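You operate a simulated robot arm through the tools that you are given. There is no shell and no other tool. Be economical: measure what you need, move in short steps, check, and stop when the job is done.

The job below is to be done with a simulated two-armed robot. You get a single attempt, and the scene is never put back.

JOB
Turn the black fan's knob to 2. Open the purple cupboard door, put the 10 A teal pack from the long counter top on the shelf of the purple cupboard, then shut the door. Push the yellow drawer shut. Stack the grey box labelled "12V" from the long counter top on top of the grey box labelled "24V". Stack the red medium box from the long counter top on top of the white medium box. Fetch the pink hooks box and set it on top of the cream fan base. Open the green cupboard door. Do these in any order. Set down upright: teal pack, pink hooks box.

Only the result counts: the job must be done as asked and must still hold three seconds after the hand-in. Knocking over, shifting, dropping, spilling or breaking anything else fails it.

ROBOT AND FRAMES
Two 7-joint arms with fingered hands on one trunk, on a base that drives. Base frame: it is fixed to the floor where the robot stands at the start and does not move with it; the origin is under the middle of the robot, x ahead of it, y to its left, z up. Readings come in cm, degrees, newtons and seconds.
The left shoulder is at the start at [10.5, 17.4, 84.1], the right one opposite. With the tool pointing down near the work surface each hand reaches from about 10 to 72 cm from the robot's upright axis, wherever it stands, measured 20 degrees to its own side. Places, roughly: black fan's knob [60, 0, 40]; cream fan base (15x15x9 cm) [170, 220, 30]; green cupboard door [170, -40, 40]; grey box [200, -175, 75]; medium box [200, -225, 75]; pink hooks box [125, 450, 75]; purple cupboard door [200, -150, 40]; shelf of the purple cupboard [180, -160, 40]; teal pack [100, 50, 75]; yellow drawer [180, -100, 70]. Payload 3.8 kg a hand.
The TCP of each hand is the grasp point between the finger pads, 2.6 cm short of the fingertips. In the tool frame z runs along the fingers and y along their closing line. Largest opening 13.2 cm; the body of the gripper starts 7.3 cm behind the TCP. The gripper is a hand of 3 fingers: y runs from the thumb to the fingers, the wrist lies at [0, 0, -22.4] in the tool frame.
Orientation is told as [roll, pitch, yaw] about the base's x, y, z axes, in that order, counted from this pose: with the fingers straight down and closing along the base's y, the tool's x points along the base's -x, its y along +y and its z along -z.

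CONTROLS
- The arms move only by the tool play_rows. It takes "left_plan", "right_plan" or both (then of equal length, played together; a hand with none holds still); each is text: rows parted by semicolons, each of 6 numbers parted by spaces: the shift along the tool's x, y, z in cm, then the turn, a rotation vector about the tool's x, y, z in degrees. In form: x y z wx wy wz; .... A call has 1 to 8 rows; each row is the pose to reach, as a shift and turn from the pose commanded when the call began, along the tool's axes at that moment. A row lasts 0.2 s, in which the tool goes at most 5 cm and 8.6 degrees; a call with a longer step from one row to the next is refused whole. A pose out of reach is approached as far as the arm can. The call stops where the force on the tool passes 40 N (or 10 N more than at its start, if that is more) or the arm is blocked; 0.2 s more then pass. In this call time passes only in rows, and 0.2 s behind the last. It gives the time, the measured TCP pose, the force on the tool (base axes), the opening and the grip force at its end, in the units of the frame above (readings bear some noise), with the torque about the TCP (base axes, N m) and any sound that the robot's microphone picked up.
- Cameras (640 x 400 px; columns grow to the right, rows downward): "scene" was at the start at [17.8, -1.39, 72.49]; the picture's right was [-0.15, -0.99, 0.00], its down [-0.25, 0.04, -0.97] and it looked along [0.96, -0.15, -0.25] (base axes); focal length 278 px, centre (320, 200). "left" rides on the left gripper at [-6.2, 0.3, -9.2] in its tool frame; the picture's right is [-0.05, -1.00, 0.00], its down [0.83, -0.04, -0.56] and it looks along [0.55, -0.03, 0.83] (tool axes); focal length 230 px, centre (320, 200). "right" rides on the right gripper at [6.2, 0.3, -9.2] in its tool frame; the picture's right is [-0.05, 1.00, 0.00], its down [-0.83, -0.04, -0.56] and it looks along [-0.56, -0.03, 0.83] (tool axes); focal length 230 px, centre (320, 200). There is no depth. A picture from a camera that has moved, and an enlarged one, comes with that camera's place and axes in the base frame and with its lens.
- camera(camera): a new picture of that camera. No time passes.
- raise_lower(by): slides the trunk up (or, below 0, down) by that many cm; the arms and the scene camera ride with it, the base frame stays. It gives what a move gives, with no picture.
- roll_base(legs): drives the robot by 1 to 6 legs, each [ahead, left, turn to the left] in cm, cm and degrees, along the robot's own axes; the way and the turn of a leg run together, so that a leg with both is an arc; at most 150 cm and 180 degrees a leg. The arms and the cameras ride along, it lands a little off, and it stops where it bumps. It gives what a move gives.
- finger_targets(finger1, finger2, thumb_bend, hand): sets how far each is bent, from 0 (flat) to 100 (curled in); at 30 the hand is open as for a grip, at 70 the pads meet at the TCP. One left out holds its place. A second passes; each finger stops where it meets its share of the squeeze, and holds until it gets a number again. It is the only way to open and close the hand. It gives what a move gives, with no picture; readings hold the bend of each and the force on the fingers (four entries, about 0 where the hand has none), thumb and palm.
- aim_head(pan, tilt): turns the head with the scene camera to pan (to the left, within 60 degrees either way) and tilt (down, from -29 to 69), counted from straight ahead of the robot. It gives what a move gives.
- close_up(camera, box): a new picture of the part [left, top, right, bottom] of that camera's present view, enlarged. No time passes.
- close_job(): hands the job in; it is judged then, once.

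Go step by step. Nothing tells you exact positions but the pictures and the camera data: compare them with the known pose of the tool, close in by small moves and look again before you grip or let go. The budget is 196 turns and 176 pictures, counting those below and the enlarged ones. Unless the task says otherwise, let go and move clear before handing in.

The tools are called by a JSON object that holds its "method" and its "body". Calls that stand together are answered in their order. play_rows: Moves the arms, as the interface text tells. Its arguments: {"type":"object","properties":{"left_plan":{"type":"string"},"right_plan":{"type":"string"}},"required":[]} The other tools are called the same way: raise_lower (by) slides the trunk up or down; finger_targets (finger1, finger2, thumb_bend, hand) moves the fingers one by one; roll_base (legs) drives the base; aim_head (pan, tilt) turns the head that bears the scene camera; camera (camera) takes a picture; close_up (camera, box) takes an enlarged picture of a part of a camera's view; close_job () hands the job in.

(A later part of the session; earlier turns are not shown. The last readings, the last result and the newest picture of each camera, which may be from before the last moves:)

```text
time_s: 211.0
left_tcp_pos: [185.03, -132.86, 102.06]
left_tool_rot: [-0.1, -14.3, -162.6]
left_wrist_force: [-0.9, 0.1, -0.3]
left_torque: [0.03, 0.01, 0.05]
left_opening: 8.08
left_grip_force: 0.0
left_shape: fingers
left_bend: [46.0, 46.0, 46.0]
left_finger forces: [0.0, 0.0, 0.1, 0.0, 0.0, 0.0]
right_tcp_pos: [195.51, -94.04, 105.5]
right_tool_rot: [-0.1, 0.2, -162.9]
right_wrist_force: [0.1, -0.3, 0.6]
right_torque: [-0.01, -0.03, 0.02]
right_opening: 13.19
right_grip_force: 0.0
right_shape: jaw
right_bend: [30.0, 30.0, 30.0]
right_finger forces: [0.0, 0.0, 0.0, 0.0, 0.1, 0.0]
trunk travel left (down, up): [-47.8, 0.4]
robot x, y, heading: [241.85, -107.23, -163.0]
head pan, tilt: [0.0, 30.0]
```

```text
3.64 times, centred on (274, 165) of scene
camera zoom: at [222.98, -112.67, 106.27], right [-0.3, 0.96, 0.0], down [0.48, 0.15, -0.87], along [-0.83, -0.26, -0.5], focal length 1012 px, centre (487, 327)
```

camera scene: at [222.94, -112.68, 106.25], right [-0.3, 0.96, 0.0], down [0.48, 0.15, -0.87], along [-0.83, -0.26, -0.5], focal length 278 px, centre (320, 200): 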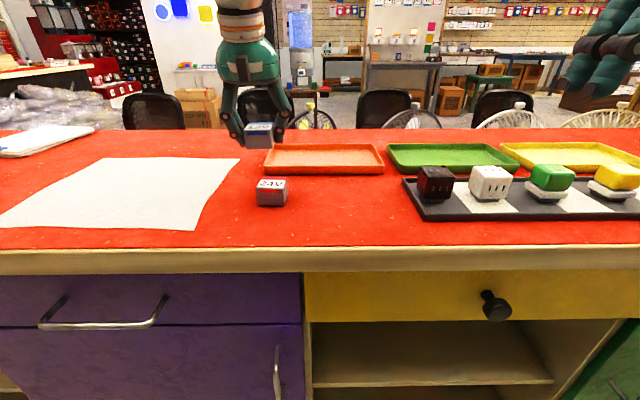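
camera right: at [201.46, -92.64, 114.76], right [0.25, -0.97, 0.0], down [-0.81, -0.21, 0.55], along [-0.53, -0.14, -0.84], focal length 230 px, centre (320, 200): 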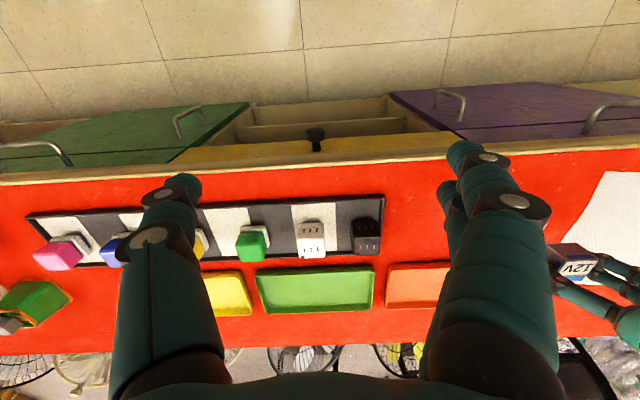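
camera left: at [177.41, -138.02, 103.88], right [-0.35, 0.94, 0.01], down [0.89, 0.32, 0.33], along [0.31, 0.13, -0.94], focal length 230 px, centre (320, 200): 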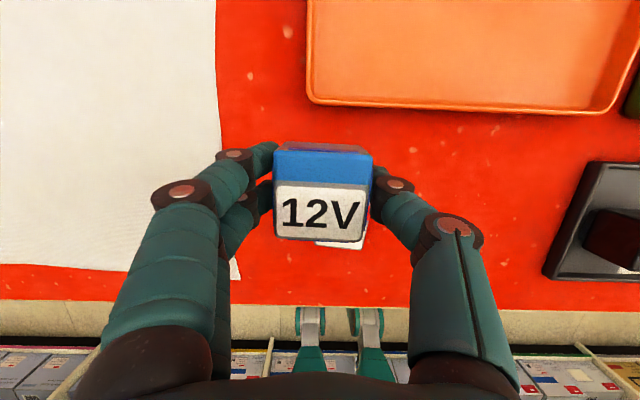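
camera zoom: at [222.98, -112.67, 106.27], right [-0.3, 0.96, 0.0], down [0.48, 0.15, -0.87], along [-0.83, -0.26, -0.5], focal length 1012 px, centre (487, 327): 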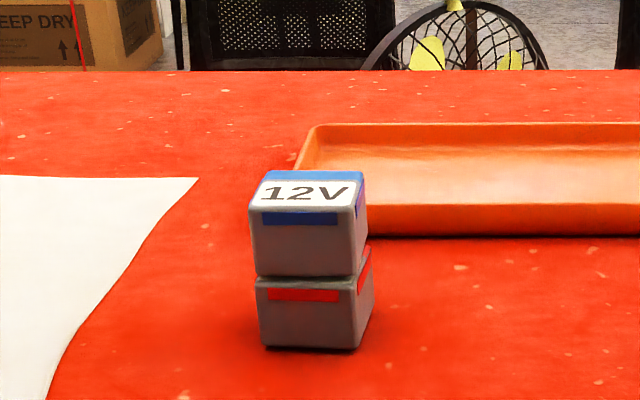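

Stack holds. Now to the medium boxes farther left: back off and strafe 95 cm.

{"method": "roll_base", "body": {"legs": [[-22, 0, 0], [0, 95, 0]]}}

{"method": "camera", "body": {"camera": "scene"}}

```text
time_s: 221.1
left_tcp_pos: [234.06, -218.12, 102.04]
left_tool_rot: [-0.1, -14.3, -163.2]
left_wrist_force: [-0.6, -0.1, -0.5]
left_torque: [0.0, 0.02, -0.02]
left_opening: 8.07
left_grip_force: 0.0
left_shape: fingers
left_bend: [46.0, 46.0, 46.0]
left_finger forces: [0.0, 0.0, 0.0, 0.1, 0.0, 0.1]
right_tcp_pos: [244.68, -179.36, 105.47]
right_tool_rot: [0.1, 0.4, -163.2]
right_wrist_force: [0.5, 1.4, 1.1]
right_torque: [0.01, 0.0, 0.0]
right_opening: 13.18
right_grip_force: 0.2
right_shape: jaw
right_bend: [30.0, 30.0, 30.0]
right_finger forces: [0.0, 0.0, 0.1, 0.1, 0.0, 0.1]
trunk travel left (down, up): [-47.8, 0.4]
robot x, y, heading: [291.33, -192.89, -163.5]
head pan, tilt: [0.0, 30.0]
```

```text
69 pictures are left
camera scene: at [272.07, -198.23, 106.25], right [-0.29, 0.96, 0.0], down [0.48, 0.14, -0.87], along [-0.83, -0.25, -0.5], focal length 278 px, centre (320, 200)
```

scene: 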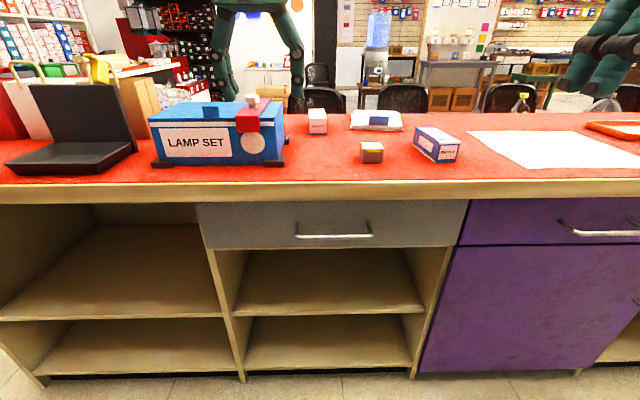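

I see a LAMP SET toolbox and something red/white farther left. I strafe on.

{"method": "roll_base", "body": {"legs": [[0, 0, 1], [0, 45, 0]]}}

{"method": "camera", "body": {"camera": "scene"}}

```text
time_s: 226.0
left_tcp_pos: [248.28, -262.66, 102.02]
left_tool_rot: [-0.2, -14.3, -162.2]
left_wrist_force: [0.1, -0.1, -0.5]
left_torque: [-0.02, -0.01, -0.02]
left_opening: 8.06
left_grip_force: 0.0
left_shape: fingers
left_bend: [46.0, 46.0, 46.0]
left_finger forces: [0.0, 0.1, 0.0, 0.1, 0.1, 0.0]
right_tcp_pos: [258.48, -223.63, 105.38]
right_tool_rot: [-0.1, 0.4, -162.3]
right_wrist_force: [0.3, 0.9, -0.5]
right_torque: [0.0, 0.03, 0.02]
right_opening: 13.23
right_grip_force: 0.0
right_shape: jaw
right_bend: [30.0, 30.0, 30.0]
right_finger forces: [0.0, 0.1, 0.0, 0.1, 0.1, 0.1]
trunk travel left (down, up): [-47.8, 0.4]
robot x, y, heading: [304.77, -236.27, -162.6]
head pan, tilt: [0.0, 30.0]
```

```text
68 pictures are left
camera scene: at [286.02, -242.11, 106.25], right [-0.3, 0.95, 0.0], down [0.48, 0.15, -0.87], along [-0.83, -0.26, -0.5], focal length 278 px, centre (320, 200)
```

scene: 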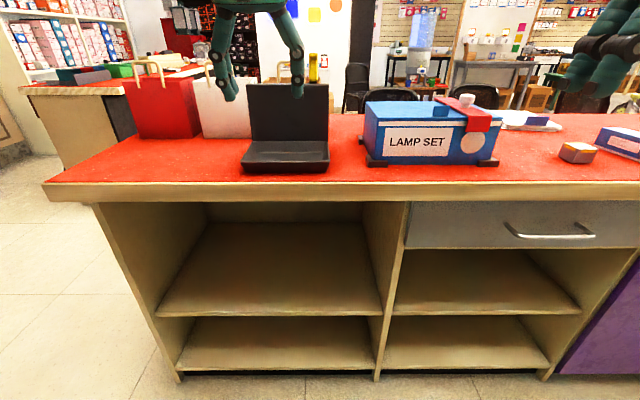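

{"method": "close_up", "body": {"camera": "scene", "box": [100, 50, 360, 200]}}

{"method": "close_up", "body": {"camera": "scene", "box": [350, 80, 640, 190]}}

```text
2.46 times, centred on (230, 125) of scene
camera zoom: at [286.02, -242.11, 106.25], right [-0.3, 0.95, 0.0], down [0.48, 0.15, -0.87], along [-0.83, -0.26, -0.5], focal length 685 px, centre (542, 385)
```

zoom: 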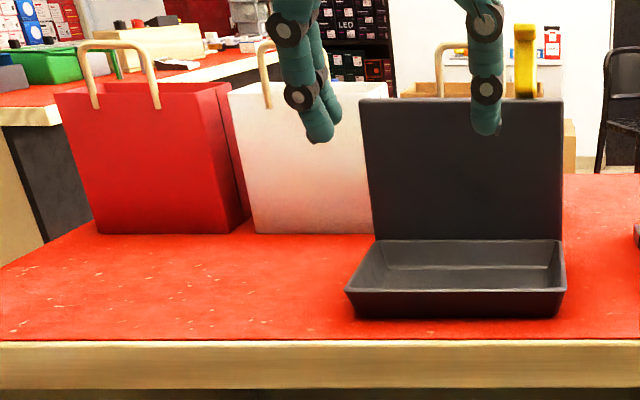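

```text
2.21 times, centred on (495, 135) of scene
camera zoom: at [286.02, -242.11, 106.25], right [-0.3, 0.95, 0.0], down [0.48, 0.15, -0.87], along [-0.83, -0.26, -0.5], focal length 614 px, centre (-66, 343)
```

zoom: 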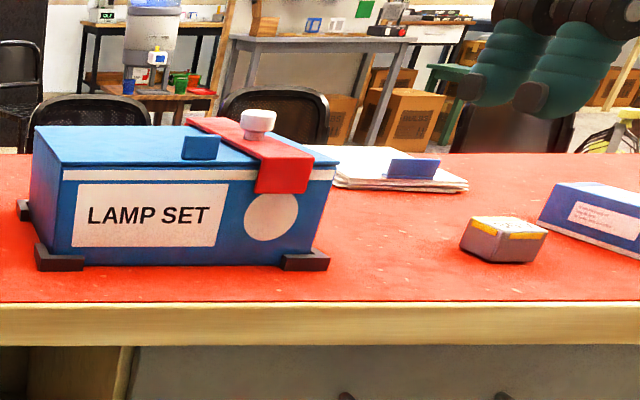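

Those are shop bags. But earlier views showed a red box beside the white "BALLAST" box, hidden behind the LAMP SET kit near [192, -240]. I go right and closer for a look there.

{"method": "roll_base", "body": {"legs": [[0, -70, 0], [30, 0, 0]]}}

{"method": "aim_head", "body": {"pan": 30, "tilt": 25}}

{"method": "camera", "body": {"camera": "scene"}}

{"method": "camera", "body": {"camera": "left"}}

```text
time_s: 234.1
left_tcp_pos: [198.82, -206.17, 101.94]
left_tool_rot: [-0.1, -14.4, -161.9]
left_wrist_force: [-0.6, 0.4, 0.5]
left_torque: [0.03, 0.0, -0.01]
left_opening: 8.1
left_grip_force: 0.0
left_shape: fingers
left_bend: [46.0, 46.0, 46.0]
left_finger forces: [0.0, 0.0, 0.0, 0.1, 0.1, 0.0]
right_tcp_pos: [208.82, -167.31, 105.41]
right_tool_rot: [0.1, 0.4, -162.2]
right_wrist_force: [-0.6, 0.5, 0.4]
right_torque: [0.04, -0.04, 0.01]
right_opening: 13.19
right_grip_force: 0.0
right_shape: jaw
right_bend: [30.0, 30.0, 30.0]
right_finger forces: [0.0, 0.0, 0.1, 0.0, 0.0, 0.0]
trunk travel left (down, up): [-47.8, 0.4]
robot x, y, heading: [255.59, -178.88, -162.2]
head pan, tilt: [0.0, 30.0]
```

```text
time_s: 235.1
left_tcp_pos: [198.85, -206.19, 102.03]
left_tool_rot: [0.0, -14.4, -161.9]
left_wrist_force: [-0.6, 1.3, 0.0]
left_torque: [0.01, 0.02, 0.0]
left_opening: 8.07
left_grip_force: 0.0
left_shape: fingers
left_bend: [46.0, 46.0, 46.0]
left_finger forces: [0.0, 0.0, 0.0, 0.1, 0.0, 0.0]
right_tcp_pos: [208.8, -167.14, 105.4]
right_tool_rot: [-0.1, 0.4, -162.0]
right_wrist_force: [-0.4, 0.0, -0.3]
right_torque: [0.0, 0.02, 0.02]
right_opening: 13.18
right_grip_force: 0.1
right_shape: jaw
right_bend: [30.0, 30.0, 30.0]
right_finger forces: [0.0, 0.0, 0.0, 0.1, 0.0, 0.0]
trunk travel left (down, up): [-47.8, 0.4]
robot x, y, heading: [255.59, -179.43, -162.1]
head pan, tilt: [30.0, 25.0]
```

```text
65 pictures are left
camera scene: at [238.92, -189.54, 107.05], right [-0.74, 0.67, 0.0], down [0.28, 0.31, -0.91], along [-0.61, -0.67, -0.42], focal length 278 px, centre (320, 200)
```

scene: 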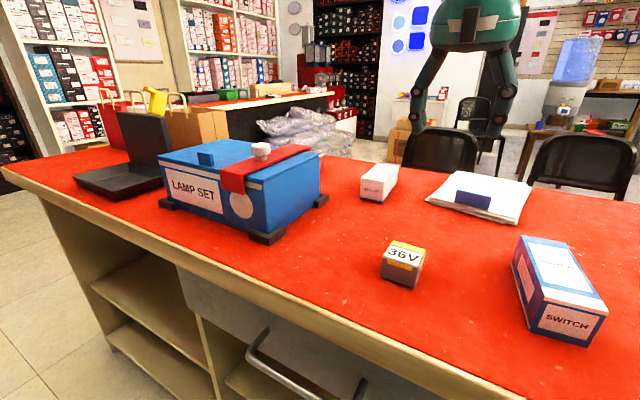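

```text
64 pictures are left
camera left: at [195.37, -207.7, 112.4], right [-0.36, 0.93, 0.01], down [0.88, 0.33, 0.33], along [0.31, 0.13, -0.94], focal length 230 px, centre (320, 200)
```

left: 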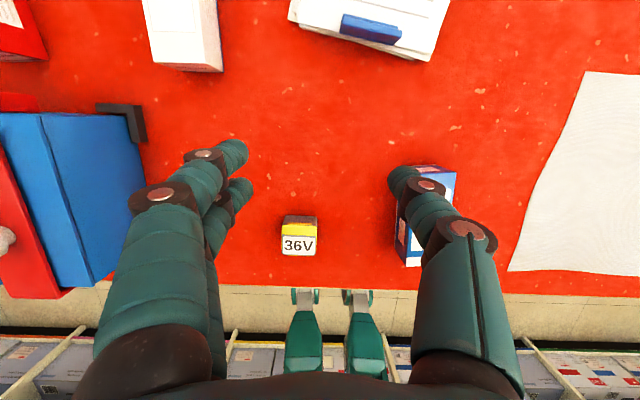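

The left camera shows the red labelled box at the upper left, behind LAMP SET, beside white BALLAST. I raise the hand and strafe left 28 cm to look straight down on them.

{"method": "play_rows", "body": {"left_plan": "-0.6 0 -2.4 0 0 0; -1.2 0 -4.8 0 0 0; -1.8 0 -7.2 0 0 0; -2.5 0 -10 0 0 0"}}

{"method": "roll_base", "body": {"legs": [[0, 26, 0]]}}

{"method": "camera", "body": {"camera": "left"}}

{"method": "camera", "body": {"camera": "scene"}}

```text
time_s: 236.1
left_tcp_pos: [198.98, -206.31, 112.41]
left_tool_rot: [-0.2, -14.5, -161.9]
left_wrist_force: [0.8, 0.1, -0.4]
left_torque: [-0.04, -0.01, 0.02]
left_opening: 8.07
left_grip_force: 0.1
left_shape: fingers
left_bend: [46.0, 46.0, 46.0]
left_finger forces: [0.1, 0.1, 0.0, 0.0, 0.0, 0.1]
right_tcp_pos: [208.8, -167.1, 105.51]
right_tool_rot: [0.0, 0.3, -162.2]
right_wrist_force: [-0.4, 0.3, 0.2]
right_torque: [-0.01, 0.02, 0.0]
right_opening: 13.2
right_grip_force: 0.0
right_shape: jaw
right_bend: [30.0, 30.0, 30.0]
right_finger forces: [0.1, 0.1, 0.0, 0.0, 0.1, 0.0]
trunk travel left (down, up): [-47.8, 0.4]
robot x, y, heading: [255.04, -179.59, -161.8]
head pan, tilt: [30.0, 25.0]
```

```text
time_s: 238.9
left_tcp_pos: [206.58, -230.54, 112.23]
left_tool_rot: [-0.1, -14.3, -162.2]
left_wrist_force: [-0.3, -0.5, 0.2]
left_torque: [0.0, -0.02, -0.01]
left_opening: 8.08
left_grip_force: 0.0
left_shape: fingers
left_bend: [46.0, 46.0, 46.0]
left_finger forces: [0.0, 0.1, 0.0, 0.1, 0.1, 0.0]
right_tcp_pos: [216.73, -191.62, 105.44]
right_tool_rot: [0.0, 0.4, -162.3]
right_wrist_force: [-0.5, -0.1, -0.7]
right_torque: [0.01, -0.03, 0.02]
right_opening: 13.19
right_grip_force: 0.0
right_shape: jaw
right_bend: [30.0, 30.0, 30.0]
right_finger forces: [0.1, 0.0, 0.1, 0.1, 0.0, 0.0]
trunk travel left (down, up): [-47.8, 0.4]
robot x, y, heading: [263.11, -204.06, -162.3]
head pan, tilt: [30.0, 25.0]
```

```text
63 pictures are left
camera left: at [203.22, -232.04, 122.7], right [-0.35, 0.94, 0.01], down [0.88, 0.33, 0.33], along [0.31, 0.13, -0.94], focal length 230 px, centre (320, 200)
```

left: 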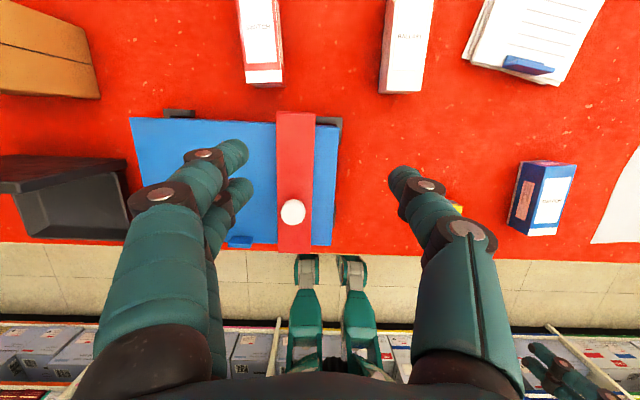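

```text
62 pictures are left
camera scene: at [246.75, -214.01, 107.05], right [-0.74, 0.67, 0.0], down [0.28, 0.31, -0.91], along [-0.61, -0.67, -0.42], focal length 278 px, centre (320, 200)
```

scene: 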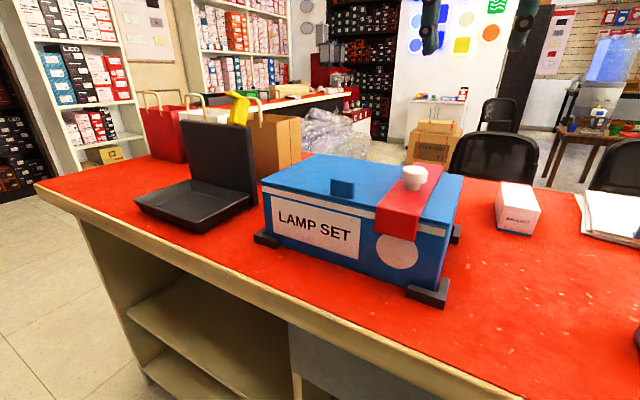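

Red box (col ~260) and white box (col ~405) both visible at top. I zoom in for measurement.

{"method": "close_up", "body": {"camera": "left", "box": [210, 0, 450, 110]}}

{"method": "close_up", "body": {"camera": "scene", "box": [430, 160, 570, 250]}}

```text
2.67 times, centred on (330, 55) of left
camera zoom: at [203.22, -232.04, 122.7], right [-0.35, 0.94, 0.01], down [0.88, 0.33, 0.33], along [0.31, 0.13, -0.94], focal length 614 px, centre (293, 587)
```

zoom: 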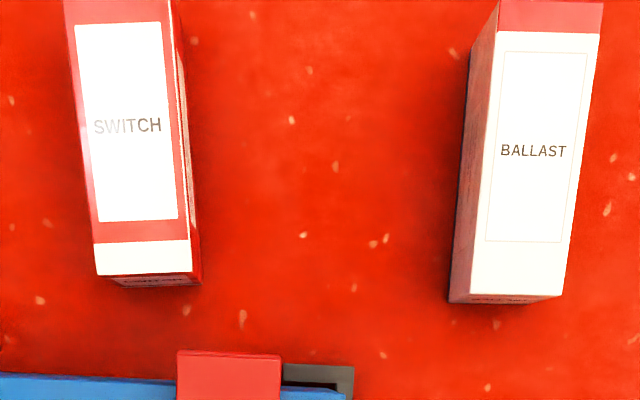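

```text
4.44 times, centred on (500, 205) of scene
camera zoom: at [246.75, -214.01, 107.05], right [-0.74, 0.67, 0.0], down [0.28, 0.31, -0.91], along [-0.61, -0.67, -0.42], focal length 1237 px, centre (-480, 178)
```

zoom: 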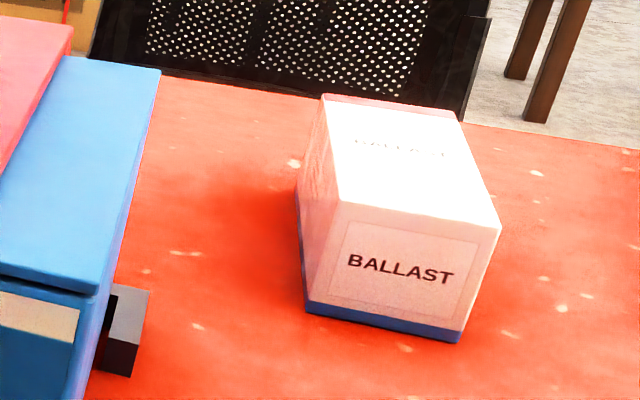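

Measured: red box ~5×13×4.5 cm, centre [195.5, -243.1], yaw −157.5°; white BALLAST centre [189.2, -224.0], yaw ≈−163°. I drive 8 cm in and bring the left hand over the red box.

{"method": "roll_base", "body": {"legs": [[8, 0, 0]]}}

{"method": "play_rows", "body": {"left_plan": "-1.3 2 0 0 0 -1.2; -2.6 4 0 0 0 -2.4; -4 6 0 0 0 -3.5; -5.5 8.5 0 0 0 -4.7"}}

{"method": "camera", "body": {"camera": "left"}}

```text
time_s: 240.0
left_tcp_pos: [199.17, -232.83, 112.39]
left_tool_rot: [-0.1, -14.3, -162.2]
left_wrist_force: [0.0, -0.4, -0.5]
left_torque: [0.02, -0.02, 0.02]
left_opening: 8.09
left_grip_force: 0.1
left_shape: fingers
left_bend: [46.0, 46.0, 46.0]
left_finger forces: [0.0, 0.0, 0.1, 0.0, 0.0, 0.0]
right_tcp_pos: [209.16, -193.93, 105.46]
right_tool_rot: [0.0, 0.4, -162.4]
right_wrist_force: [0.3, 0.9, -0.2]
right_torque: [0.0, 0.0, -0.02]
right_opening: 13.22
right_grip_force: 0.0
right_shape: jaw
right_bend: [30.0, 30.0, 30.0]
right_finger forces: [0.0, 0.1, 0.1, 0.0, 0.0, 0.0]
trunk travel left (down, up): [-47.8, 0.4]
robot x, y, heading: [255.81, -205.73, -162.6]
head pan, tilt: [30.0, 25.0]
```

```text
time_s: 241.0
left_tcp_pos: [196.88, -242.79, 113.58]
left_tool_rot: [-1.2, -14.3, -157.4]
left_wrist_force: [-0.2, 0.4, -0.5]
left_torque: [-0.04, 0.01, -0.03]
left_opening: 8.09
left_grip_force: 0.1
left_shape: fingers
left_bend: [46.0, 46.0, 46.0]
left_finger forces: [0.0, 0.1, 0.0, 0.0, 0.1, 0.1]
right_tcp_pos: [209.22, -193.93, 105.55]
right_tool_rot: [-0.1, 0.4, -162.4]
right_wrist_force: [-0.9, -0.2, 0.5]
right_torque: [0.01, -0.02, -0.01]
right_opening: 13.15
right_grip_force: 0.0
right_shape: jaw
right_bend: [30.0, 30.0, 30.0]
right_finger forces: [0.0, 0.0, 0.1, 0.1, 0.0, 0.1]
trunk travel left (down, up): [-47.8, 0.4]
robot x, y, heading: [255.52, -206.51, -162.2]
head pan, tilt: [30.0, 25.0]
```

```text
59 pictures are left
camera left: at [193.46, -244.69, 124.1], right [-0.43, 0.9, 0.03], down [0.86, 0.39, 0.33], along [0.29, 0.17, -0.94], focal length 230 px, centre (320, 200)
```

left: 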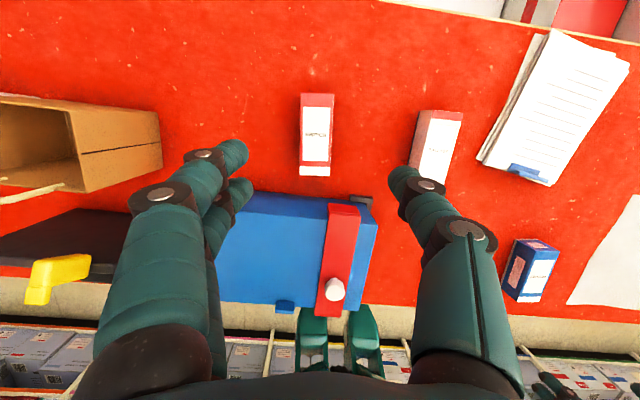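

The view confirms the red box centre [195.4, -243.1], aligned with the hand. I descend most of the way and look.

{"method": "play_rows", "body": {"left_plan": "0.8 -0.05 4.4 0 0 0; 1.6 -0.1 8.8 0 0 0; 2.4 -0.15 13 0 0 0; 3.2 -0.2 17 0 0 0; 4.2 -0.25 21 0 0 0"}}

{"method": "camera", "body": {"camera": "left"}}

```text
time_s: 242.2
left_tcp_pos: [195.41, -242.36, 92.14]
left_tool_rot: [-1.4, -14.2, -157.4]
left_wrist_force: [-1.0, -0.7, 0.1]
left_torque: [-0.01, -0.02, 0.03]
left_opening: 8.04
left_grip_force: 0.1
left_shape: fingers
left_bend: [46.0, 46.0, 46.0]
left_finger forces: [0.0, 0.1, 0.0, 0.1, 0.0, 0.0]
right_tcp_pos: [209.16, -193.9, 105.55]
right_tool_rot: [0.0, 0.4, -162.4]
right_wrist_force: [-0.1, 0.2, -0.4]
right_torque: [0.0, 0.0, 0.01]
right_opening: 13.18
right_grip_force: 0.1
right_shape: jaw
right_bend: [30.0, 30.0, 30.0]
right_finger forces: [0.0, 0.1, 0.1, 0.0, 0.0, 0.0]
trunk travel left (down, up): [-47.8, 0.4]
robot x, y, heading: [255.55, -206.12, -162.2]
head pan, tilt: [30.0, 25.0]
```

```text
58 pictures are left
camera left: at [192.09, -244.33, 102.58], right [-0.43, 0.9, 0.03], down [0.86, 0.39, 0.33], along [0.29, 0.17, -0.94], focal length 230 px, centre (320, 200)
```

left: 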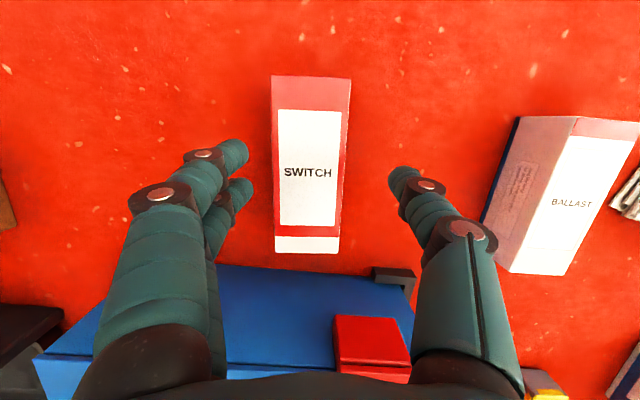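

I correct 0.6 cm left and finish the descent.

{"method": "play_rows", "body": {"left_plan": "0.2 0.6 1.5 0 0 0; 0.35 0.6 3 0 0 0; 0.5 0.6 4.5 0 0 0; 0.69 0.6 5.8 0 0 0"}}

{"method": "camera", "body": {"camera": "left"}}

```text
time_s: 243.2
left_tcp_pos: [194.76, -243.03, 86.58]
left_tool_rot: [-1.2, -14.3, -157.3]
left_wrist_force: [0.3, 0.0, -0.5]
left_torque: [0.04, 0.0, 0.01]
left_opening: 8.09
left_grip_force: 0.2
left_shape: fingers
left_bend: [46.0, 46.0, 46.0]
left_finger forces: [0.1, 0.0, 0.1, 0.1, 0.0, 0.0]
right_tcp_pos: [209.25, -193.82, 105.52]
right_tool_rot: [0.0, 0.3, -162.4]
right_wrist_force: [-0.7, 0.0, -0.4]
right_torque: [0.01, -0.03, -0.01]
right_opening: 13.18
right_grip_force: 0.0
right_shape: jaw
right_bend: [30.0, 30.0, 30.0]
right_finger forces: [0.1, 0.0, 0.0, 0.0, 0.0, 0.0]
trunk travel left (down, up): [-47.8, 0.4]
robot x, y, heading: [255.99, -206.39, -162.5]
head pan, tilt: [30.0, 25.0]
```

```text
57 pictures are left
camera left: at [191.51, -245.0, 96.84], right [-0.43, 0.9, 0.03], down [0.86, 0.39, 0.33], along [0.29, 0.17, -0.94], focal length 230 px, centre (320, 200)
```

left: 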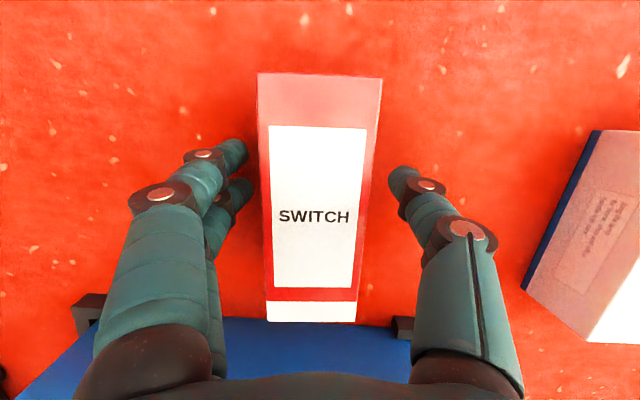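

Centred over the red box. I go down 0.7 cm, grip and lift.

{"method": "play_rows", "body": {"left_plan": "0.1 0.1 0.35 0 0 0; 0.2 0.1 0.7 0 0 0"}}

{"method": "finger_targets", "body": {"hand": "left", "finger1": 64, "finger2": 64, "thumb_bend": 64}}

{"method": "play_rows", "body": {"left_plan": "-0.6 0 -2.4 0 0 0; -1.2 0 -4.8 0 0 0; -1.8 0 -7.2 0 0 0; -2.5 0 -10 0 0 0; -3.2 0 -13 0 0 0; -4 0 -16 0 0 0"}}

{"method": "camera", "body": {"camera": "left"}}

```text
time_s: 243.8
left_tcp_pos: [194.94, -243.13, 85.88]
left_tool_rot: [-1.4, -14.3, -157.4]
left_wrist_force: [-0.7, -0.2, -0.9]
left_torque: [-0.03, 0.01, 0.0]
left_opening: 8.07
left_grip_force: 0.0
left_shape: fingers
left_bend: [46.0, 46.0, 46.0]
left_finger forces: [0.0, 0.0, 0.0, 0.0, 0.0, 0.1]
right_tcp_pos: [209.25, -193.94, 105.55]
right_tool_rot: [0.0, 0.4, -162.5]
right_wrist_force: [-0.3, 0.7, -1.1]
right_torque: [0.01, 0.04, -0.01]
right_opening: 13.2
right_grip_force: 0.1
right_shape: jaw
right_bend: [30.0, 30.0, 30.0]
right_finger forces: [0.0, 0.0, 0.0, 0.0, 0.1, 0.1]
trunk travel left (down, up): [-47.8, 0.4]
robot x, y, heading: [255.87, -206.21, -162.3]
head pan, tilt: [30.0, 25.0]
```

```text
time_s: 244.8
left_tcp_pos: [194.87, -243.17, 85.84]
left_tool_rot: [-1.3, -14.4, -157.3]
left_wrist_force: [-0.1, 0.3, -0.6]
left_torque: [-0.01, 0.0, -0.02]
left_opening: 4.81
left_grip_force: 10.6
left_shape: fingers
left_bend: [56.0, 57.0, 59.0]
left_finger forces: [5.4, 5.4, 0.1, 0.0, 10.8, 0.0]
right_tcp_pos: [209.08, -193.86, 105.5]
right_tool_rot: [-0.1, 0.3, -162.4]
right_wrist_force: [-1.1, -0.4, 0.7]
right_torque: [-0.02, -0.03, 0.01]
right_opening: 13.22
right_grip_force: 0.1
right_shape: jaw
right_bend: [30.0, 30.0, 30.0]
right_finger forces: [0.0, 0.0, 0.0, 0.1, 0.1, 0.1]
trunk travel left (down, up): [-47.8, 0.4]
robot x, y, heading: [255.79, -206.41, -162.4]
head pan, tilt: [30.0, 25.0]
```

```text
time_s: 246.2
left_tcp_pos: [194.84, -243.52, 102.33]
left_tool_rot: [-1.3, -14.3, -157.4]
left_wrist_force: [0.0, -0.5, -0.7]
left_torque: [-0.03, 0.04, 0.02]
left_opening: 4.83
left_grip_force: 10.5
left_shape: fingers
left_bend: [57.0, 56.0, 59.0]
left_finger forces: [5.5, 5.2, 0.0, 0.1, 10.7, 0.0]
right_tcp_pos: [209.15, -194.01, 105.6]
right_tool_rot: [0.0, 0.2, -162.4]
right_wrist_force: [-0.6, -0.2, -0.4]
right_torque: [0.03, 0.04, 0.01]
right_opening: 13.19
right_grip_force: 0.1
right_shape: jaw
right_bend: [30.0, 30.0, 30.0]
right_finger forces: [0.0, 0.0, 0.0, 0.0, 0.1, 0.0]
trunk travel left (down, up): [-47.8, 0.4]
robot x, y, heading: [255.57, -206.14, -162.2]
head pan, tilt: [30.0, 25.0]
```

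```text
56 pictures are left
camera left: at [191.61, -245.38, 112.75], right [-0.43, 0.9, 0.03], down [0.86, 0.39, 0.33], along [0.29, 0.17, -0.94], focal length 230 px, centre (320, 200)
```

left: 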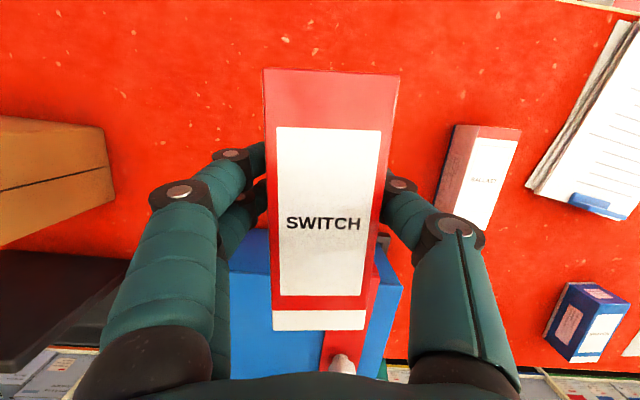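

Red box lifted. I strafe right 20 cm so it's above the white BALLAST box and check.

{"method": "roll_base", "body": {"legs": [[0, -20, 0]]}}

{"method": "play_rows", "body": {"left_plan": "0 0 0 0.6 0 2.5; 0 0 0 1.2 0 5"}}

{"method": "camera", "body": {"camera": "left"}}

{"method": "aim_head", "body": {"pan": 10, "tilt": 28}}

{"method": "camera", "body": {"camera": "scene"}}

```text
time_s: 248.6
left_tcp_pos: [188.77, -224.13, 102.25]
left_tool_rot: [-1.3, -14.3, -157.3]
left_wrist_force: [0.8, -0.3, -1.8]
left_torque: [-0.02, 0.0, -0.01]
left_opening: 4.85
left_grip_force: 11.0
left_shape: fingers
left_bend: [57.0, 56.0, 59.0]
left_finger forces: [5.5, 5.4, 0.0, 0.0, 10.8, 0.0]
right_tcp_pos: [203.13, -174.71, 105.51]
right_tool_rot: [0.0, 0.3, -162.5]
right_wrist_force: [0.7, -0.8, -0.4]
right_torque: [0.0, -0.02, 0.01]
right_opening: 13.18
right_grip_force: 0.0
right_shape: jaw
right_bend: [30.0, 30.0, 30.0]
right_finger forces: [0.0, 0.1, 0.0, 0.0, 0.0, 0.1]
trunk travel left (down, up): [-47.8, 0.4]
robot x, y, heading: [249.87, -187.17, -162.4]
head pan, tilt: [30.0, 25.0]
```

```text
time_s: 249.2
left_tcp_pos: [188.75, -224.08, 102.3]
left_tool_rot: [-1.2, -14.3, -162.6]
left_wrist_force: [-0.6, 0.1, -1.7]
left_torque: [0.03, 0.02, -0.02]
left_opening: 4.84
left_grip_force: 11.4
left_shape: fingers
left_bend: [57.0, 56.0, 59.0]
left_finger forces: [5.5, 5.3, 0.0, 0.1, 10.8, 0.0]
right_tcp_pos: [203.13, -174.75, 105.62]
right_tool_rot: [0.0, 0.4, -162.4]
right_wrist_force: [0.4, -0.4, 0.0]
right_torque: [-0.01, -0.01, 0.0]
right_opening: 13.19
right_grip_force: 0.0
right_shape: jaw
right_bend: [30.0, 30.0, 30.0]
right_finger forces: [0.0, 0.0, 0.0, 0.1, 0.1, 0.0]
trunk travel left (down, up): [-47.8, 0.4]
robot x, y, heading: [250.04, -187.22, -162.3]
head pan, tilt: [30.0, 25.0]
```

```text
55 pictures are left
camera left: at [185.3, -225.82, 112.64], right [-0.34, 0.94, 0.03], down [0.89, 0.31, 0.33], along [0.3, 0.14, -0.94], focal length 230 px, centre (320, 200)
```

left: 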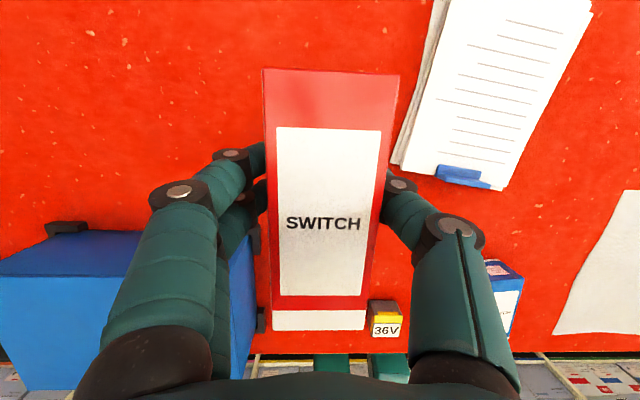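

```text
time_s: 250.0
left_tcp_pos: [188.81, -224.37, 102.23]
left_tool_rot: [-1.2, -14.4, -162.6]
left_wrist_force: [0.4, -0.6, -1.4]
left_torque: [0.0, 0.02, -0.01]
left_opening: 4.8
left_grip_force: 11.1
left_shape: fingers
left_bend: [57.0, 56.0, 59.0]
left_finger forces: [5.4, 5.3, 0.1, 0.0, 10.8, 0.1]
right_tcp_pos: [203.14, -174.69, 105.49]
right_tool_rot: [0.0, 0.4, -162.4]
right_wrist_force: [-0.1, -0.3, -0.2]
right_torque: [0.02, 0.03, -0.02]
right_opening: 13.19
right_grip_force: 0.0
right_shape: jaw
right_bend: [30.0, 30.0, 30.0]
right_finger forces: [0.1, 0.1, 0.0, 0.1, 0.0, 0.1]
trunk travel left (down, up): [-47.8, 0.4]
robot x, y, heading: [249.52, -187.05, -162.6]
head pan, tilt: [10.0, 28.0]
```

```text
54 pictures are left
camera scene: at [231.24, -194.61, 106.57], right [-0.46, 0.89, 0.0], down [0.42, 0.22, -0.88], along [-0.78, -0.41, -0.47], focal length 278 px, centre (320, 200)
```

scene: 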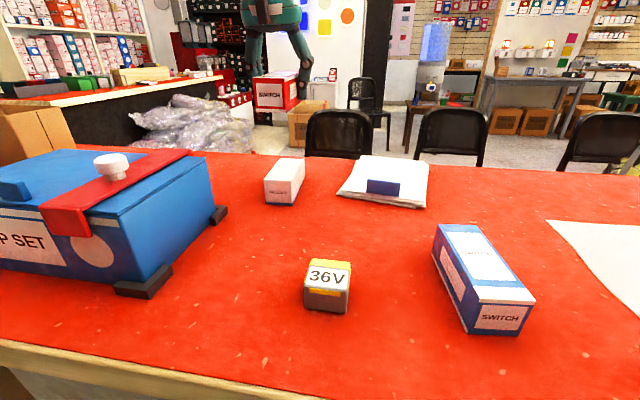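

BALLAST is fully hidden beneath the held red box in the top view, so alignment is close. I lower 8 cm and zoom from the head.

{"method": "play_rows", "body": {"left_plan": "0.6 0 2.5 0.3 0 0; 1.2 0 5 0.6 0 0; 1.9 0 7.5 1.2 0 0"}}

{"method": "close_up", "body": {"camera": "scene", "box": [225, 90, 345, 220]}}

{"method": "camera", "body": {"camera": "left"}}

```text
time_s: 250.8
left_tcp_pos: [188.79, -224.16, 94.57]
left_tool_rot: [-2.4, -14.4, -162.6]
left_wrist_force: [0.3, -0.4, -0.9]
left_torque: [-0.01, 0.04, 0.06]
left_opening: 4.84
left_grip_force: 11.1
left_shape: fingers
left_bend: [57.0, 56.0, 59.0]
left_finger forces: [5.6, 5.3, 0.0, 0.0, 10.7, 0.1]
right_tcp_pos: [203.14, -174.77, 105.5]
right_tool_rot: [0.0, 0.4, -162.4]
right_wrist_force: [-0.2, -1.1, 0.8]
right_torque: [0.02, 0.02, -0.02]
right_opening: 13.2
right_grip_force: 0.0
right_shape: jaw
right_bend: [30.0, 30.0, 30.0]
right_finger forces: [0.0, 0.1, 0.0, 0.0, 0.0, 0.0]
trunk travel left (down, up): [-47.8, 0.4]
robot x, y, heading: [249.28, -187.55, -162.5]
head pan, tilt: [10.0, 28.0]
```

```text
3.08 times, centred on (285, 155) of scene
camera zoom: at [231.22, -194.63, 106.56], right [-0.46, 0.89, 0.0], down [0.42, 0.22, -0.88], along [-0.78, -0.41, -0.47], focal length 856 px, centre (428, 338)
```

zoom: 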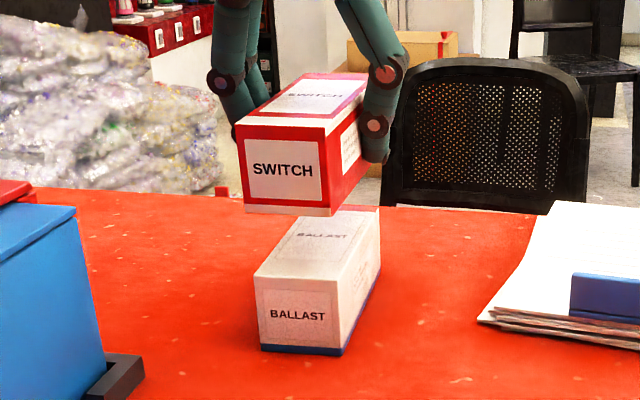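

```text
52 pictures are left
camera left: at [185.38, -226.04, 104.89], right [-0.34, 0.94, 0.05], down [0.89, 0.3, 0.33], along [0.3, 0.16, -0.94], focal length 230 px, centre (320, 200)
```

left: 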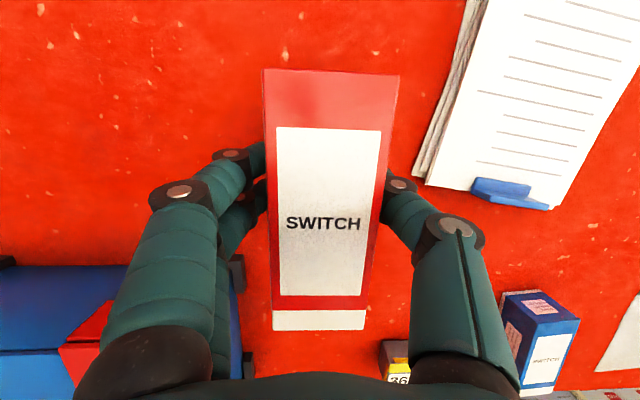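

Red is ~0.8 cm nearer me than BALLAST and laterally aligned. I shift 0.8 cm ahead, undo the small roll and lower to just above.

{"method": "play_rows", "body": {"left_plan": "0 0 1.4 -0.4 0 0; 0.1 0 2.8 -0.8 0 0; 0.2 0 4 -1.2 0 0"}}

{"method": "close_up", "body": {"camera": "scene", "box": [225, 90, 345, 220]}}

```text
time_s: 251.6
left_tcp_pos: [188.04, -224.12, 90.82]
left_tool_rot: [-1.1, -14.6, -162.7]
left_wrist_force: [-0.9, -0.4, 0.3]
left_torque: [0.04, 0.0, 0.03]
left_opening: 4.78
left_grip_force: 10.9
left_shape: fingers
left_bend: [57.0, 57.0, 59.0]
left_finger forces: [5.4, 5.4, 0.0, 0.0, 11.2, 0.1]
right_tcp_pos: [203.13, -174.62, 105.47]
right_tool_rot: [-0.1, 0.3, -162.3]
right_wrist_force: [-0.1, 0.0, -0.3]
right_torque: [-0.01, 0.01, -0.01]
right_opening: 13.21
right_grip_force: 0.0
right_shape: jaw
right_bend: [30.0, 30.0, 30.0]
right_finger forces: [0.0, 0.0, 0.0, 0.0, 0.1, 0.1]
trunk travel left (down, up): [-47.8, 0.4]
robot x, y, heading: [249.67, -187.25, -162.6]
head pan, tilt: [10.0, 28.0]
```

```text
3.08 times, centred on (285, 155) of scene
camera zoom: at [231.23, -194.54, 106.58], right [-0.46, 0.89, 0.0], down [0.42, 0.22, -0.88], along [-0.78, -0.41, -0.47], focal length 856 px, centre (428, 338)
```

zoom: 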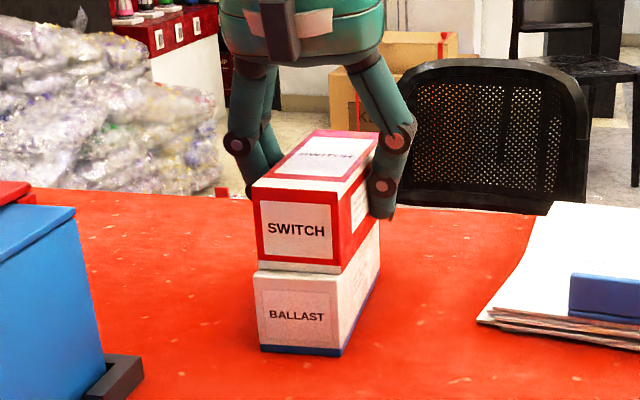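

Very well aligned. I lower to contact, release and withdraw upward.

{"method": "play_rows", "body": {"left_plan": "0.05 0 0.25 0 0 0; 0.12 0 0.45 0 0 0"}}

{"method": "finger_targets", "body": {"hand": "left", "finger1": 45, "finger2": 45, "thumb_bend": 47}}

{"method": "play_rows", "body": {"left_plan": "-0.5 0 -2 0 0 0; -1 0 -4 0 0 0; -1.7 0 -7 0 0 0; -2.5 0 -10 0 0 0; -3.7 0 -15 0 0 0; -5 0 -19 0 0 0"}}

{"method": "close_up", "body": {"camera": "scene", "box": [225, 90, 345, 220]}}

```text
time_s: 252.2
left_tcp_pos: [188.06, -224.2, 90.43]
left_tool_rot: [-1.2, -14.8, -162.6]
left_wrist_force: [-2.0, -1.0, 14.3]
left_torque: [0.07, 0.14, 0.01]
left_opening: 4.83
left_grip_force: 12.0
left_shape: fingers
left_bend: [57.0, 57.0, 60.0]
left_finger forces: [6.0, 6.5, 0.0, 0.0, 12.1, 0.1]
right_tcp_pos: [203.27, -174.61, 105.71]
right_tool_rot: [0.1, 0.3, -162.3]
right_wrist_force: [-0.2, -0.4, 0.0]
right_torque: [-0.03, 0.04, -0.03]
right_opening: 13.19
right_grip_force: 0.1
right_shape: jaw
right_bend: [30.0, 30.0, 30.0]
right_finger forces: [0.1, 0.0, 0.0, 0.0, 0.0, 0.1]
trunk travel left (down, up): [-47.8, 0.4]
robot x, y, heading: [249.46, -187.07, -162.5]
head pan, tilt: [10.0, 28.0]
```

```text
time_s: 253.2
left_tcp_pos: [188.07, -224.19, 90.04]
left_tool_rot: [-1.2, -14.5, -162.6]
left_wrist_force: [-0.4, -0.3, -0.4]
left_torque: [-0.03, -0.01, -0.02]
left_opening: 8.05
left_grip_force: 0.1
left_shape: fingers
left_bend: [45.0, 45.0, 47.0]
left_finger forces: [0.0, 0.0, 0.1, 0.1, 0.0, 0.0]
right_tcp_pos: [203.11, -174.61, 105.52]
right_tool_rot: [0.0, 0.4, -162.4]
right_wrist_force: [0.0, -0.4, -0.3]
right_torque: [0.0, -0.03, 0.0]
right_opening: 13.2
right_grip_force: 0.1
right_shape: jaw
right_bend: [30.0, 30.0, 30.0]
right_finger forces: [0.0, 0.0, 0.0, 0.0, 0.0, 0.0]
trunk travel left (down, up): [-47.8, 0.4]
robot x, y, heading: [249.59, -187.1, -162.4]
head pan, tilt: [10.0, 28.0]
```

```text
refused: row 5 steps farther than a row can; nothing moved
```

```text
3.08 times, centred on (285, 155) of scene
camera zoom: at [231.25, -194.59, 106.57], right [-0.46, 0.89, 0.0], down [0.42, 0.22, -0.88], along [-0.78, -0.41, -0.47], focal length 856 px, centre (428, 338)
```

zoom: 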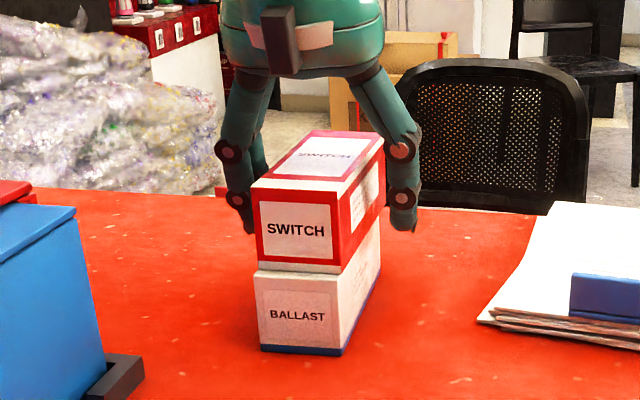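

The stack stands. I lift clear, back off, and turn the left hand horizontal for the purple door handle.

{"method": "play_rows", "body": {"left_plan": "-0.5 0 -2 0 0 0; -1 0 -4.5 0 0 0; -1.9 0 -8 0 0 0; -2.7 0 -11.5 0 0 0; -3.6 0 -15 0 0 0"}}

{"method": "roll_base", "body": {"legs": [[-36, 0, 0], [0, -65, 0]]}}

{"method": "play_rows", "body": {"left_plan": "1 0 0 0.2 -8.5 0; 1.5 0 0 0.3 -17 0; 2 0 0 0.5 -25.5 0; 2 0 0 0.6 -34 0; 2 0 0 0.8 -42.5 0; 2 0 0 0.9 -51 0; 2 0 0 1.1 -59.5 0; 2 0 0 1.2 -68 0"}}

{"method": "aim_head", "body": {"pan": 0, "tilt": 40}}

{"method": "camera", "body": {"camera": "scene"}}

```text
time_s: 254.4
left_tcp_pos: [188.19, -224.3, 105.91]
left_tool_rot: [-1.2, -14.4, -162.6]
left_wrist_force: [0.2, -0.2, -1.2]
left_torque: [-0.02, 0.0, 0.01]
left_opening: 8.08
left_grip_force: 0.0
left_shape: fingers
left_bend: [45.0, 45.0, 47.0]
left_finger forces: [0.1, 0.1, 0.0, 0.1, 0.0, 0.0]
right_tcp_pos: [203.28, -174.52, 105.56]
right_tool_rot: [0.2, 0.3, -162.5]
right_wrist_force: [-0.3, 0.6, -1.1]
right_torque: [-0.02, 0.0, -0.02]
right_opening: 13.18
right_grip_force: 0.0
right_shape: jaw
right_bend: [30.0, 30.0, 30.0]
right_finger forces: [0.0, 0.0, 0.0, 0.0, 0.0, 0.1]
trunk travel left (down, up): [-47.8, 0.4]
robot x, y, heading: [249.55, -187.51, -162.5]
head pan, tilt: [10.0, 28.0]
```

```text
time_s: 262.5
left_tcp_pos: [202.16, -152.3, 105.68]
left_tool_rot: [-1.2, -14.5, -162.2]
left_wrist_force: [1.4, 0.0, -0.5]
left_torque: [-0.02, -0.03, 0.0]
left_opening: 8.07
left_grip_force: 0.1
left_shape: fingers
left_bend: [45.0, 45.0, 47.0]
left_finger forces: [0.0, 0.1, 0.0, 0.0, 0.0, 0.0]
right_tcp_pos: [216.74, -102.58, 105.45]
right_tool_rot: [0.0, 0.4, -162.0]
right_wrist_force: [-0.8, -0.5, 0.6]
right_torque: [0.0, -0.02, 0.02]
right_opening: 13.18
right_grip_force: 0.0
right_shape: jaw
right_bend: [30.0, 30.0, 30.0]
right_finger forces: [0.1, 0.0, 0.0, 0.1, 0.1, 0.0]
trunk travel left (down, up): [-47.8, 0.4]
robot x, y, heading: [263.02, -114.39, -162.3]
head pan, tilt: [10.0, 28.0]
```

```text
time_s: 264.3
left_tcp_pos: [203.87, -151.78, 105.34]
left_tool_rot: [-5.1, -68.3, -158.3]
left_wrist_force: [0.2, 0.6, 0.5]
left_torque: [0.03, -0.01, 0.01]
left_opening: 8.13
left_grip_force: 0.1
left_shape: fingers
left_bend: [45.0, 45.0, 47.0]
left_finger forces: [0.0, 0.0, 0.1, 0.0, 0.0, 0.0]
left hand out of reach, approached as far as the arm can: row 7, 8
right_tcp_pos: [216.7, -102.64, 105.6]
right_tool_rot: [-0.1, 0.4, -162.0]
right_wrist_force: [0.9, -0.5, 1.0]
right_torque: [0.0, -0.01, 0.01]
right_opening: 13.17
right_grip_force: 0.1
right_shape: jaw
right_bend: [30.0, 30.0, 30.0]
right_finger forces: [0.0, 0.0, 0.1, 0.0, 0.1, 0.0]
trunk travel left (down, up): [-47.8, 0.4]
robot x, y, heading: [263.4, -114.67, -162.3]
head pan, tilt: [10.0, 28.0]
```

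```text
time_s: 265.0
left_tcp_pos: [203.96, -151.71, 105.32]
left_tool_rot: [-5.0, -68.3, -158.5]
left_wrist_force: [0.1, 0.3, -0.2]
left_torque: [0.01, 0.02, 0.02]
left_opening: 8.12
left_grip_force: 0.1
left_shape: fingers
left_bend: [45.0, 45.0, 47.0]
left_finger forces: [0.0, 0.0, 0.1, 0.1, 0.0, 0.0]
right_tcp_pos: [216.65, -102.52, 105.62]
right_tool_rot: [0.0, 0.4, -162.0]
right_wrist_force: [-0.9, 0.2, 0.2]
right_torque: [0.04, 0.05, 0.03]
right_opening: 13.18
right_grip_force: 0.1
right_shape: jaw
right_bend: [30.0, 30.0, 30.0]
right_finger forces: [0.0, 0.1, 0.0, 0.0, 0.0, 0.0]
trunk travel left (down, up): [-47.8, 0.4]
robot x, y, heading: [262.97, -114.61, -161.8]
head pan, tilt: [0.0, 40.0]
```

```text
49 pictures are left
camera scene: at [244.87, -120.62, 104.72], right [-0.31, 0.95, 0.0], down [0.61, 0.2, -0.77], along [-0.73, -0.24, -0.64], focal length 278 px, centre (320, 200)
```

scene: 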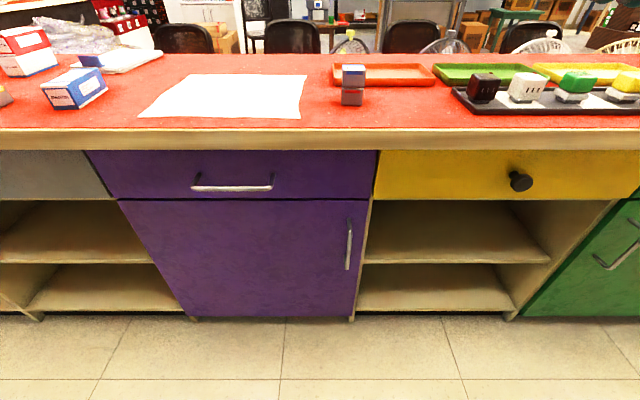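

The handle is a vertical bar at [198, -128.2], z 40–60. I back off, shift right, finish levelling the hand, open it and lower the trunk.

{"method": "roll_base", "body": {"legs": [[-10, -24, 0]]}}

{"method": "play_rows", "body": {"left_plan": "0 0 -2 1 -7 0; 0 0 -4 2 -14 0; 0 0 -6 3 -21.5 0"}}

{"method": "finger_targets", "body": {"hand": "left", "finger1": 46, "finger2": 46, "thumb_bend": 46}}

{"method": "raise_lower", "body": {"by": -45}}

{"method": "camera", "body": {"camera": "left"}}

```text
time_s: 267.4
left_tcp_pos: [205.48, -129.07, 105.24]
left_tool_rot: [-4.8, -68.2, -158.9]
left_wrist_force: [-0.1, -0.4, 0.0]
left_torque: [-0.03, 0.0, 0.06]
left_opening: 8.12
left_grip_force: 0.0
left_shape: fingers
left_bend: [45.0, 45.0, 47.0]
left_finger forces: [0.0, 0.0, 0.0, 0.1, 0.0, 0.0]
right_tcp_pos: [218.48, -79.93, 105.58]
right_tool_rot: [0.1, 0.4, -162.3]
right_wrist_force: [0.3, 1.1, -0.5]
right_torque: [-0.05, 0.0, 0.0]
right_opening: 13.21
right_grip_force: 0.1
right_shape: jaw
right_bend: [30.0, 30.0, 30.0]
right_finger forces: [0.1, 0.1, 0.0, 0.1, 0.2, 0.0]
trunk travel left (down, up): [-47.8, 0.4]
robot x, y, heading: [265.02, -92.27, -162.5]
head pan, tilt: [0.0, 40.0]
stopped in leg 1: the robot was blocked; the commanded pose is now the measured one
```

```text
time_s: 268.2
left_tcp_pos: [207.76, -129.88, 107.02]
left_tool_rot: [-3.3, -70.0, -160.1]
left_wrist_force: [-0.1, 0.2, 0.4]
left_torque: [-0.02, 0.03, 0.04]
left_opening: 8.15
left_grip_force: 0.1
left_shape: fingers
left_bend: [45.0, 45.0, 47.0]
left_finger forces: [0.1, 0.0, 0.1, 0.0, 0.0, 0.0]
left hand out of reach, approached as far as the arm can: row 1, 2, 3
right_tcp_pos: [218.52, -80.14, 105.44]
right_tool_rot: [0.1, 0.4, -162.3]
right_wrist_force: [-0.7, 0.1, -0.1]
right_torque: [0.05, 0.02, -0.01]
right_opening: 13.16
right_grip_force: 0.0
right_shape: jaw
right_bend: [30.0, 30.0, 30.0]
right_finger forces: [0.0, 0.0, 0.0, 0.1, 0.0, 0.0]
trunk travel left (down, up): [-47.8, 0.4]
robot x, y, heading: [265.34, -92.69, -162.4]
head pan, tilt: [0.0, 40.0]
```

```text
time_s: 269.2
left_tcp_pos: [207.74, -129.65, 106.89]
left_tool_rot: [-3.2, -70.1, -160.1]
left_wrist_force: [-0.6, -0.8, 0.1]
left_torque: [-0.01, 0.0, 0.04]
left_opening: 8.14
left_grip_force: 0.0
left_shape: fingers
left_bend: [46.0, 46.0, 46.0]
left_finger forces: [0.0, 0.0, 0.0, 0.0, 0.0, 0.0]
right_tcp_pos: [218.58, -80.04, 105.55]
right_tool_rot: [0.0, 0.3, -162.3]
right_wrist_force: [-0.3, -0.3, -0.3]
right_torque: [0.02, -0.01, -0.02]
right_opening: 13.21
right_grip_force: 0.0
right_shape: jaw
right_bend: [30.0, 30.0, 30.0]
right_finger forces: [0.0, 0.0, 0.0, 0.0, 0.0, 0.0]
trunk travel left (down, up): [-47.8, 0.4]
robot x, y, heading: [265.2, -92.02, -162.3]
head pan, tilt: [0.0, 40.0]
```

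```text
refused: -45 is not a number from -40 to 40
```

```text
48 pictures are left
camera left: at [214.1, -128.38, 115.8], right [-0.31, 0.95, 0.07], down [0.75, 0.29, -0.59], along [-0.58, -0.13, -0.8], focal length 230 px, centre (320, 200)
```

left: 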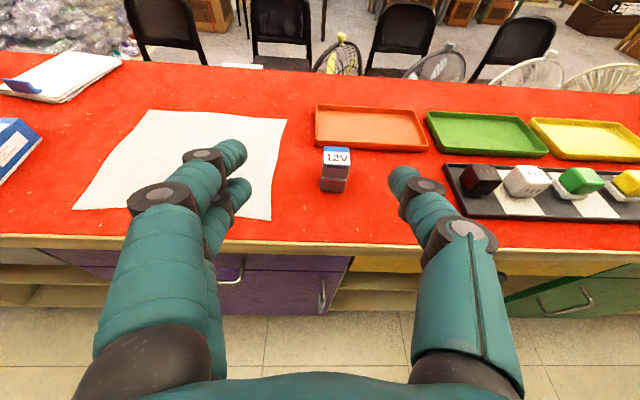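

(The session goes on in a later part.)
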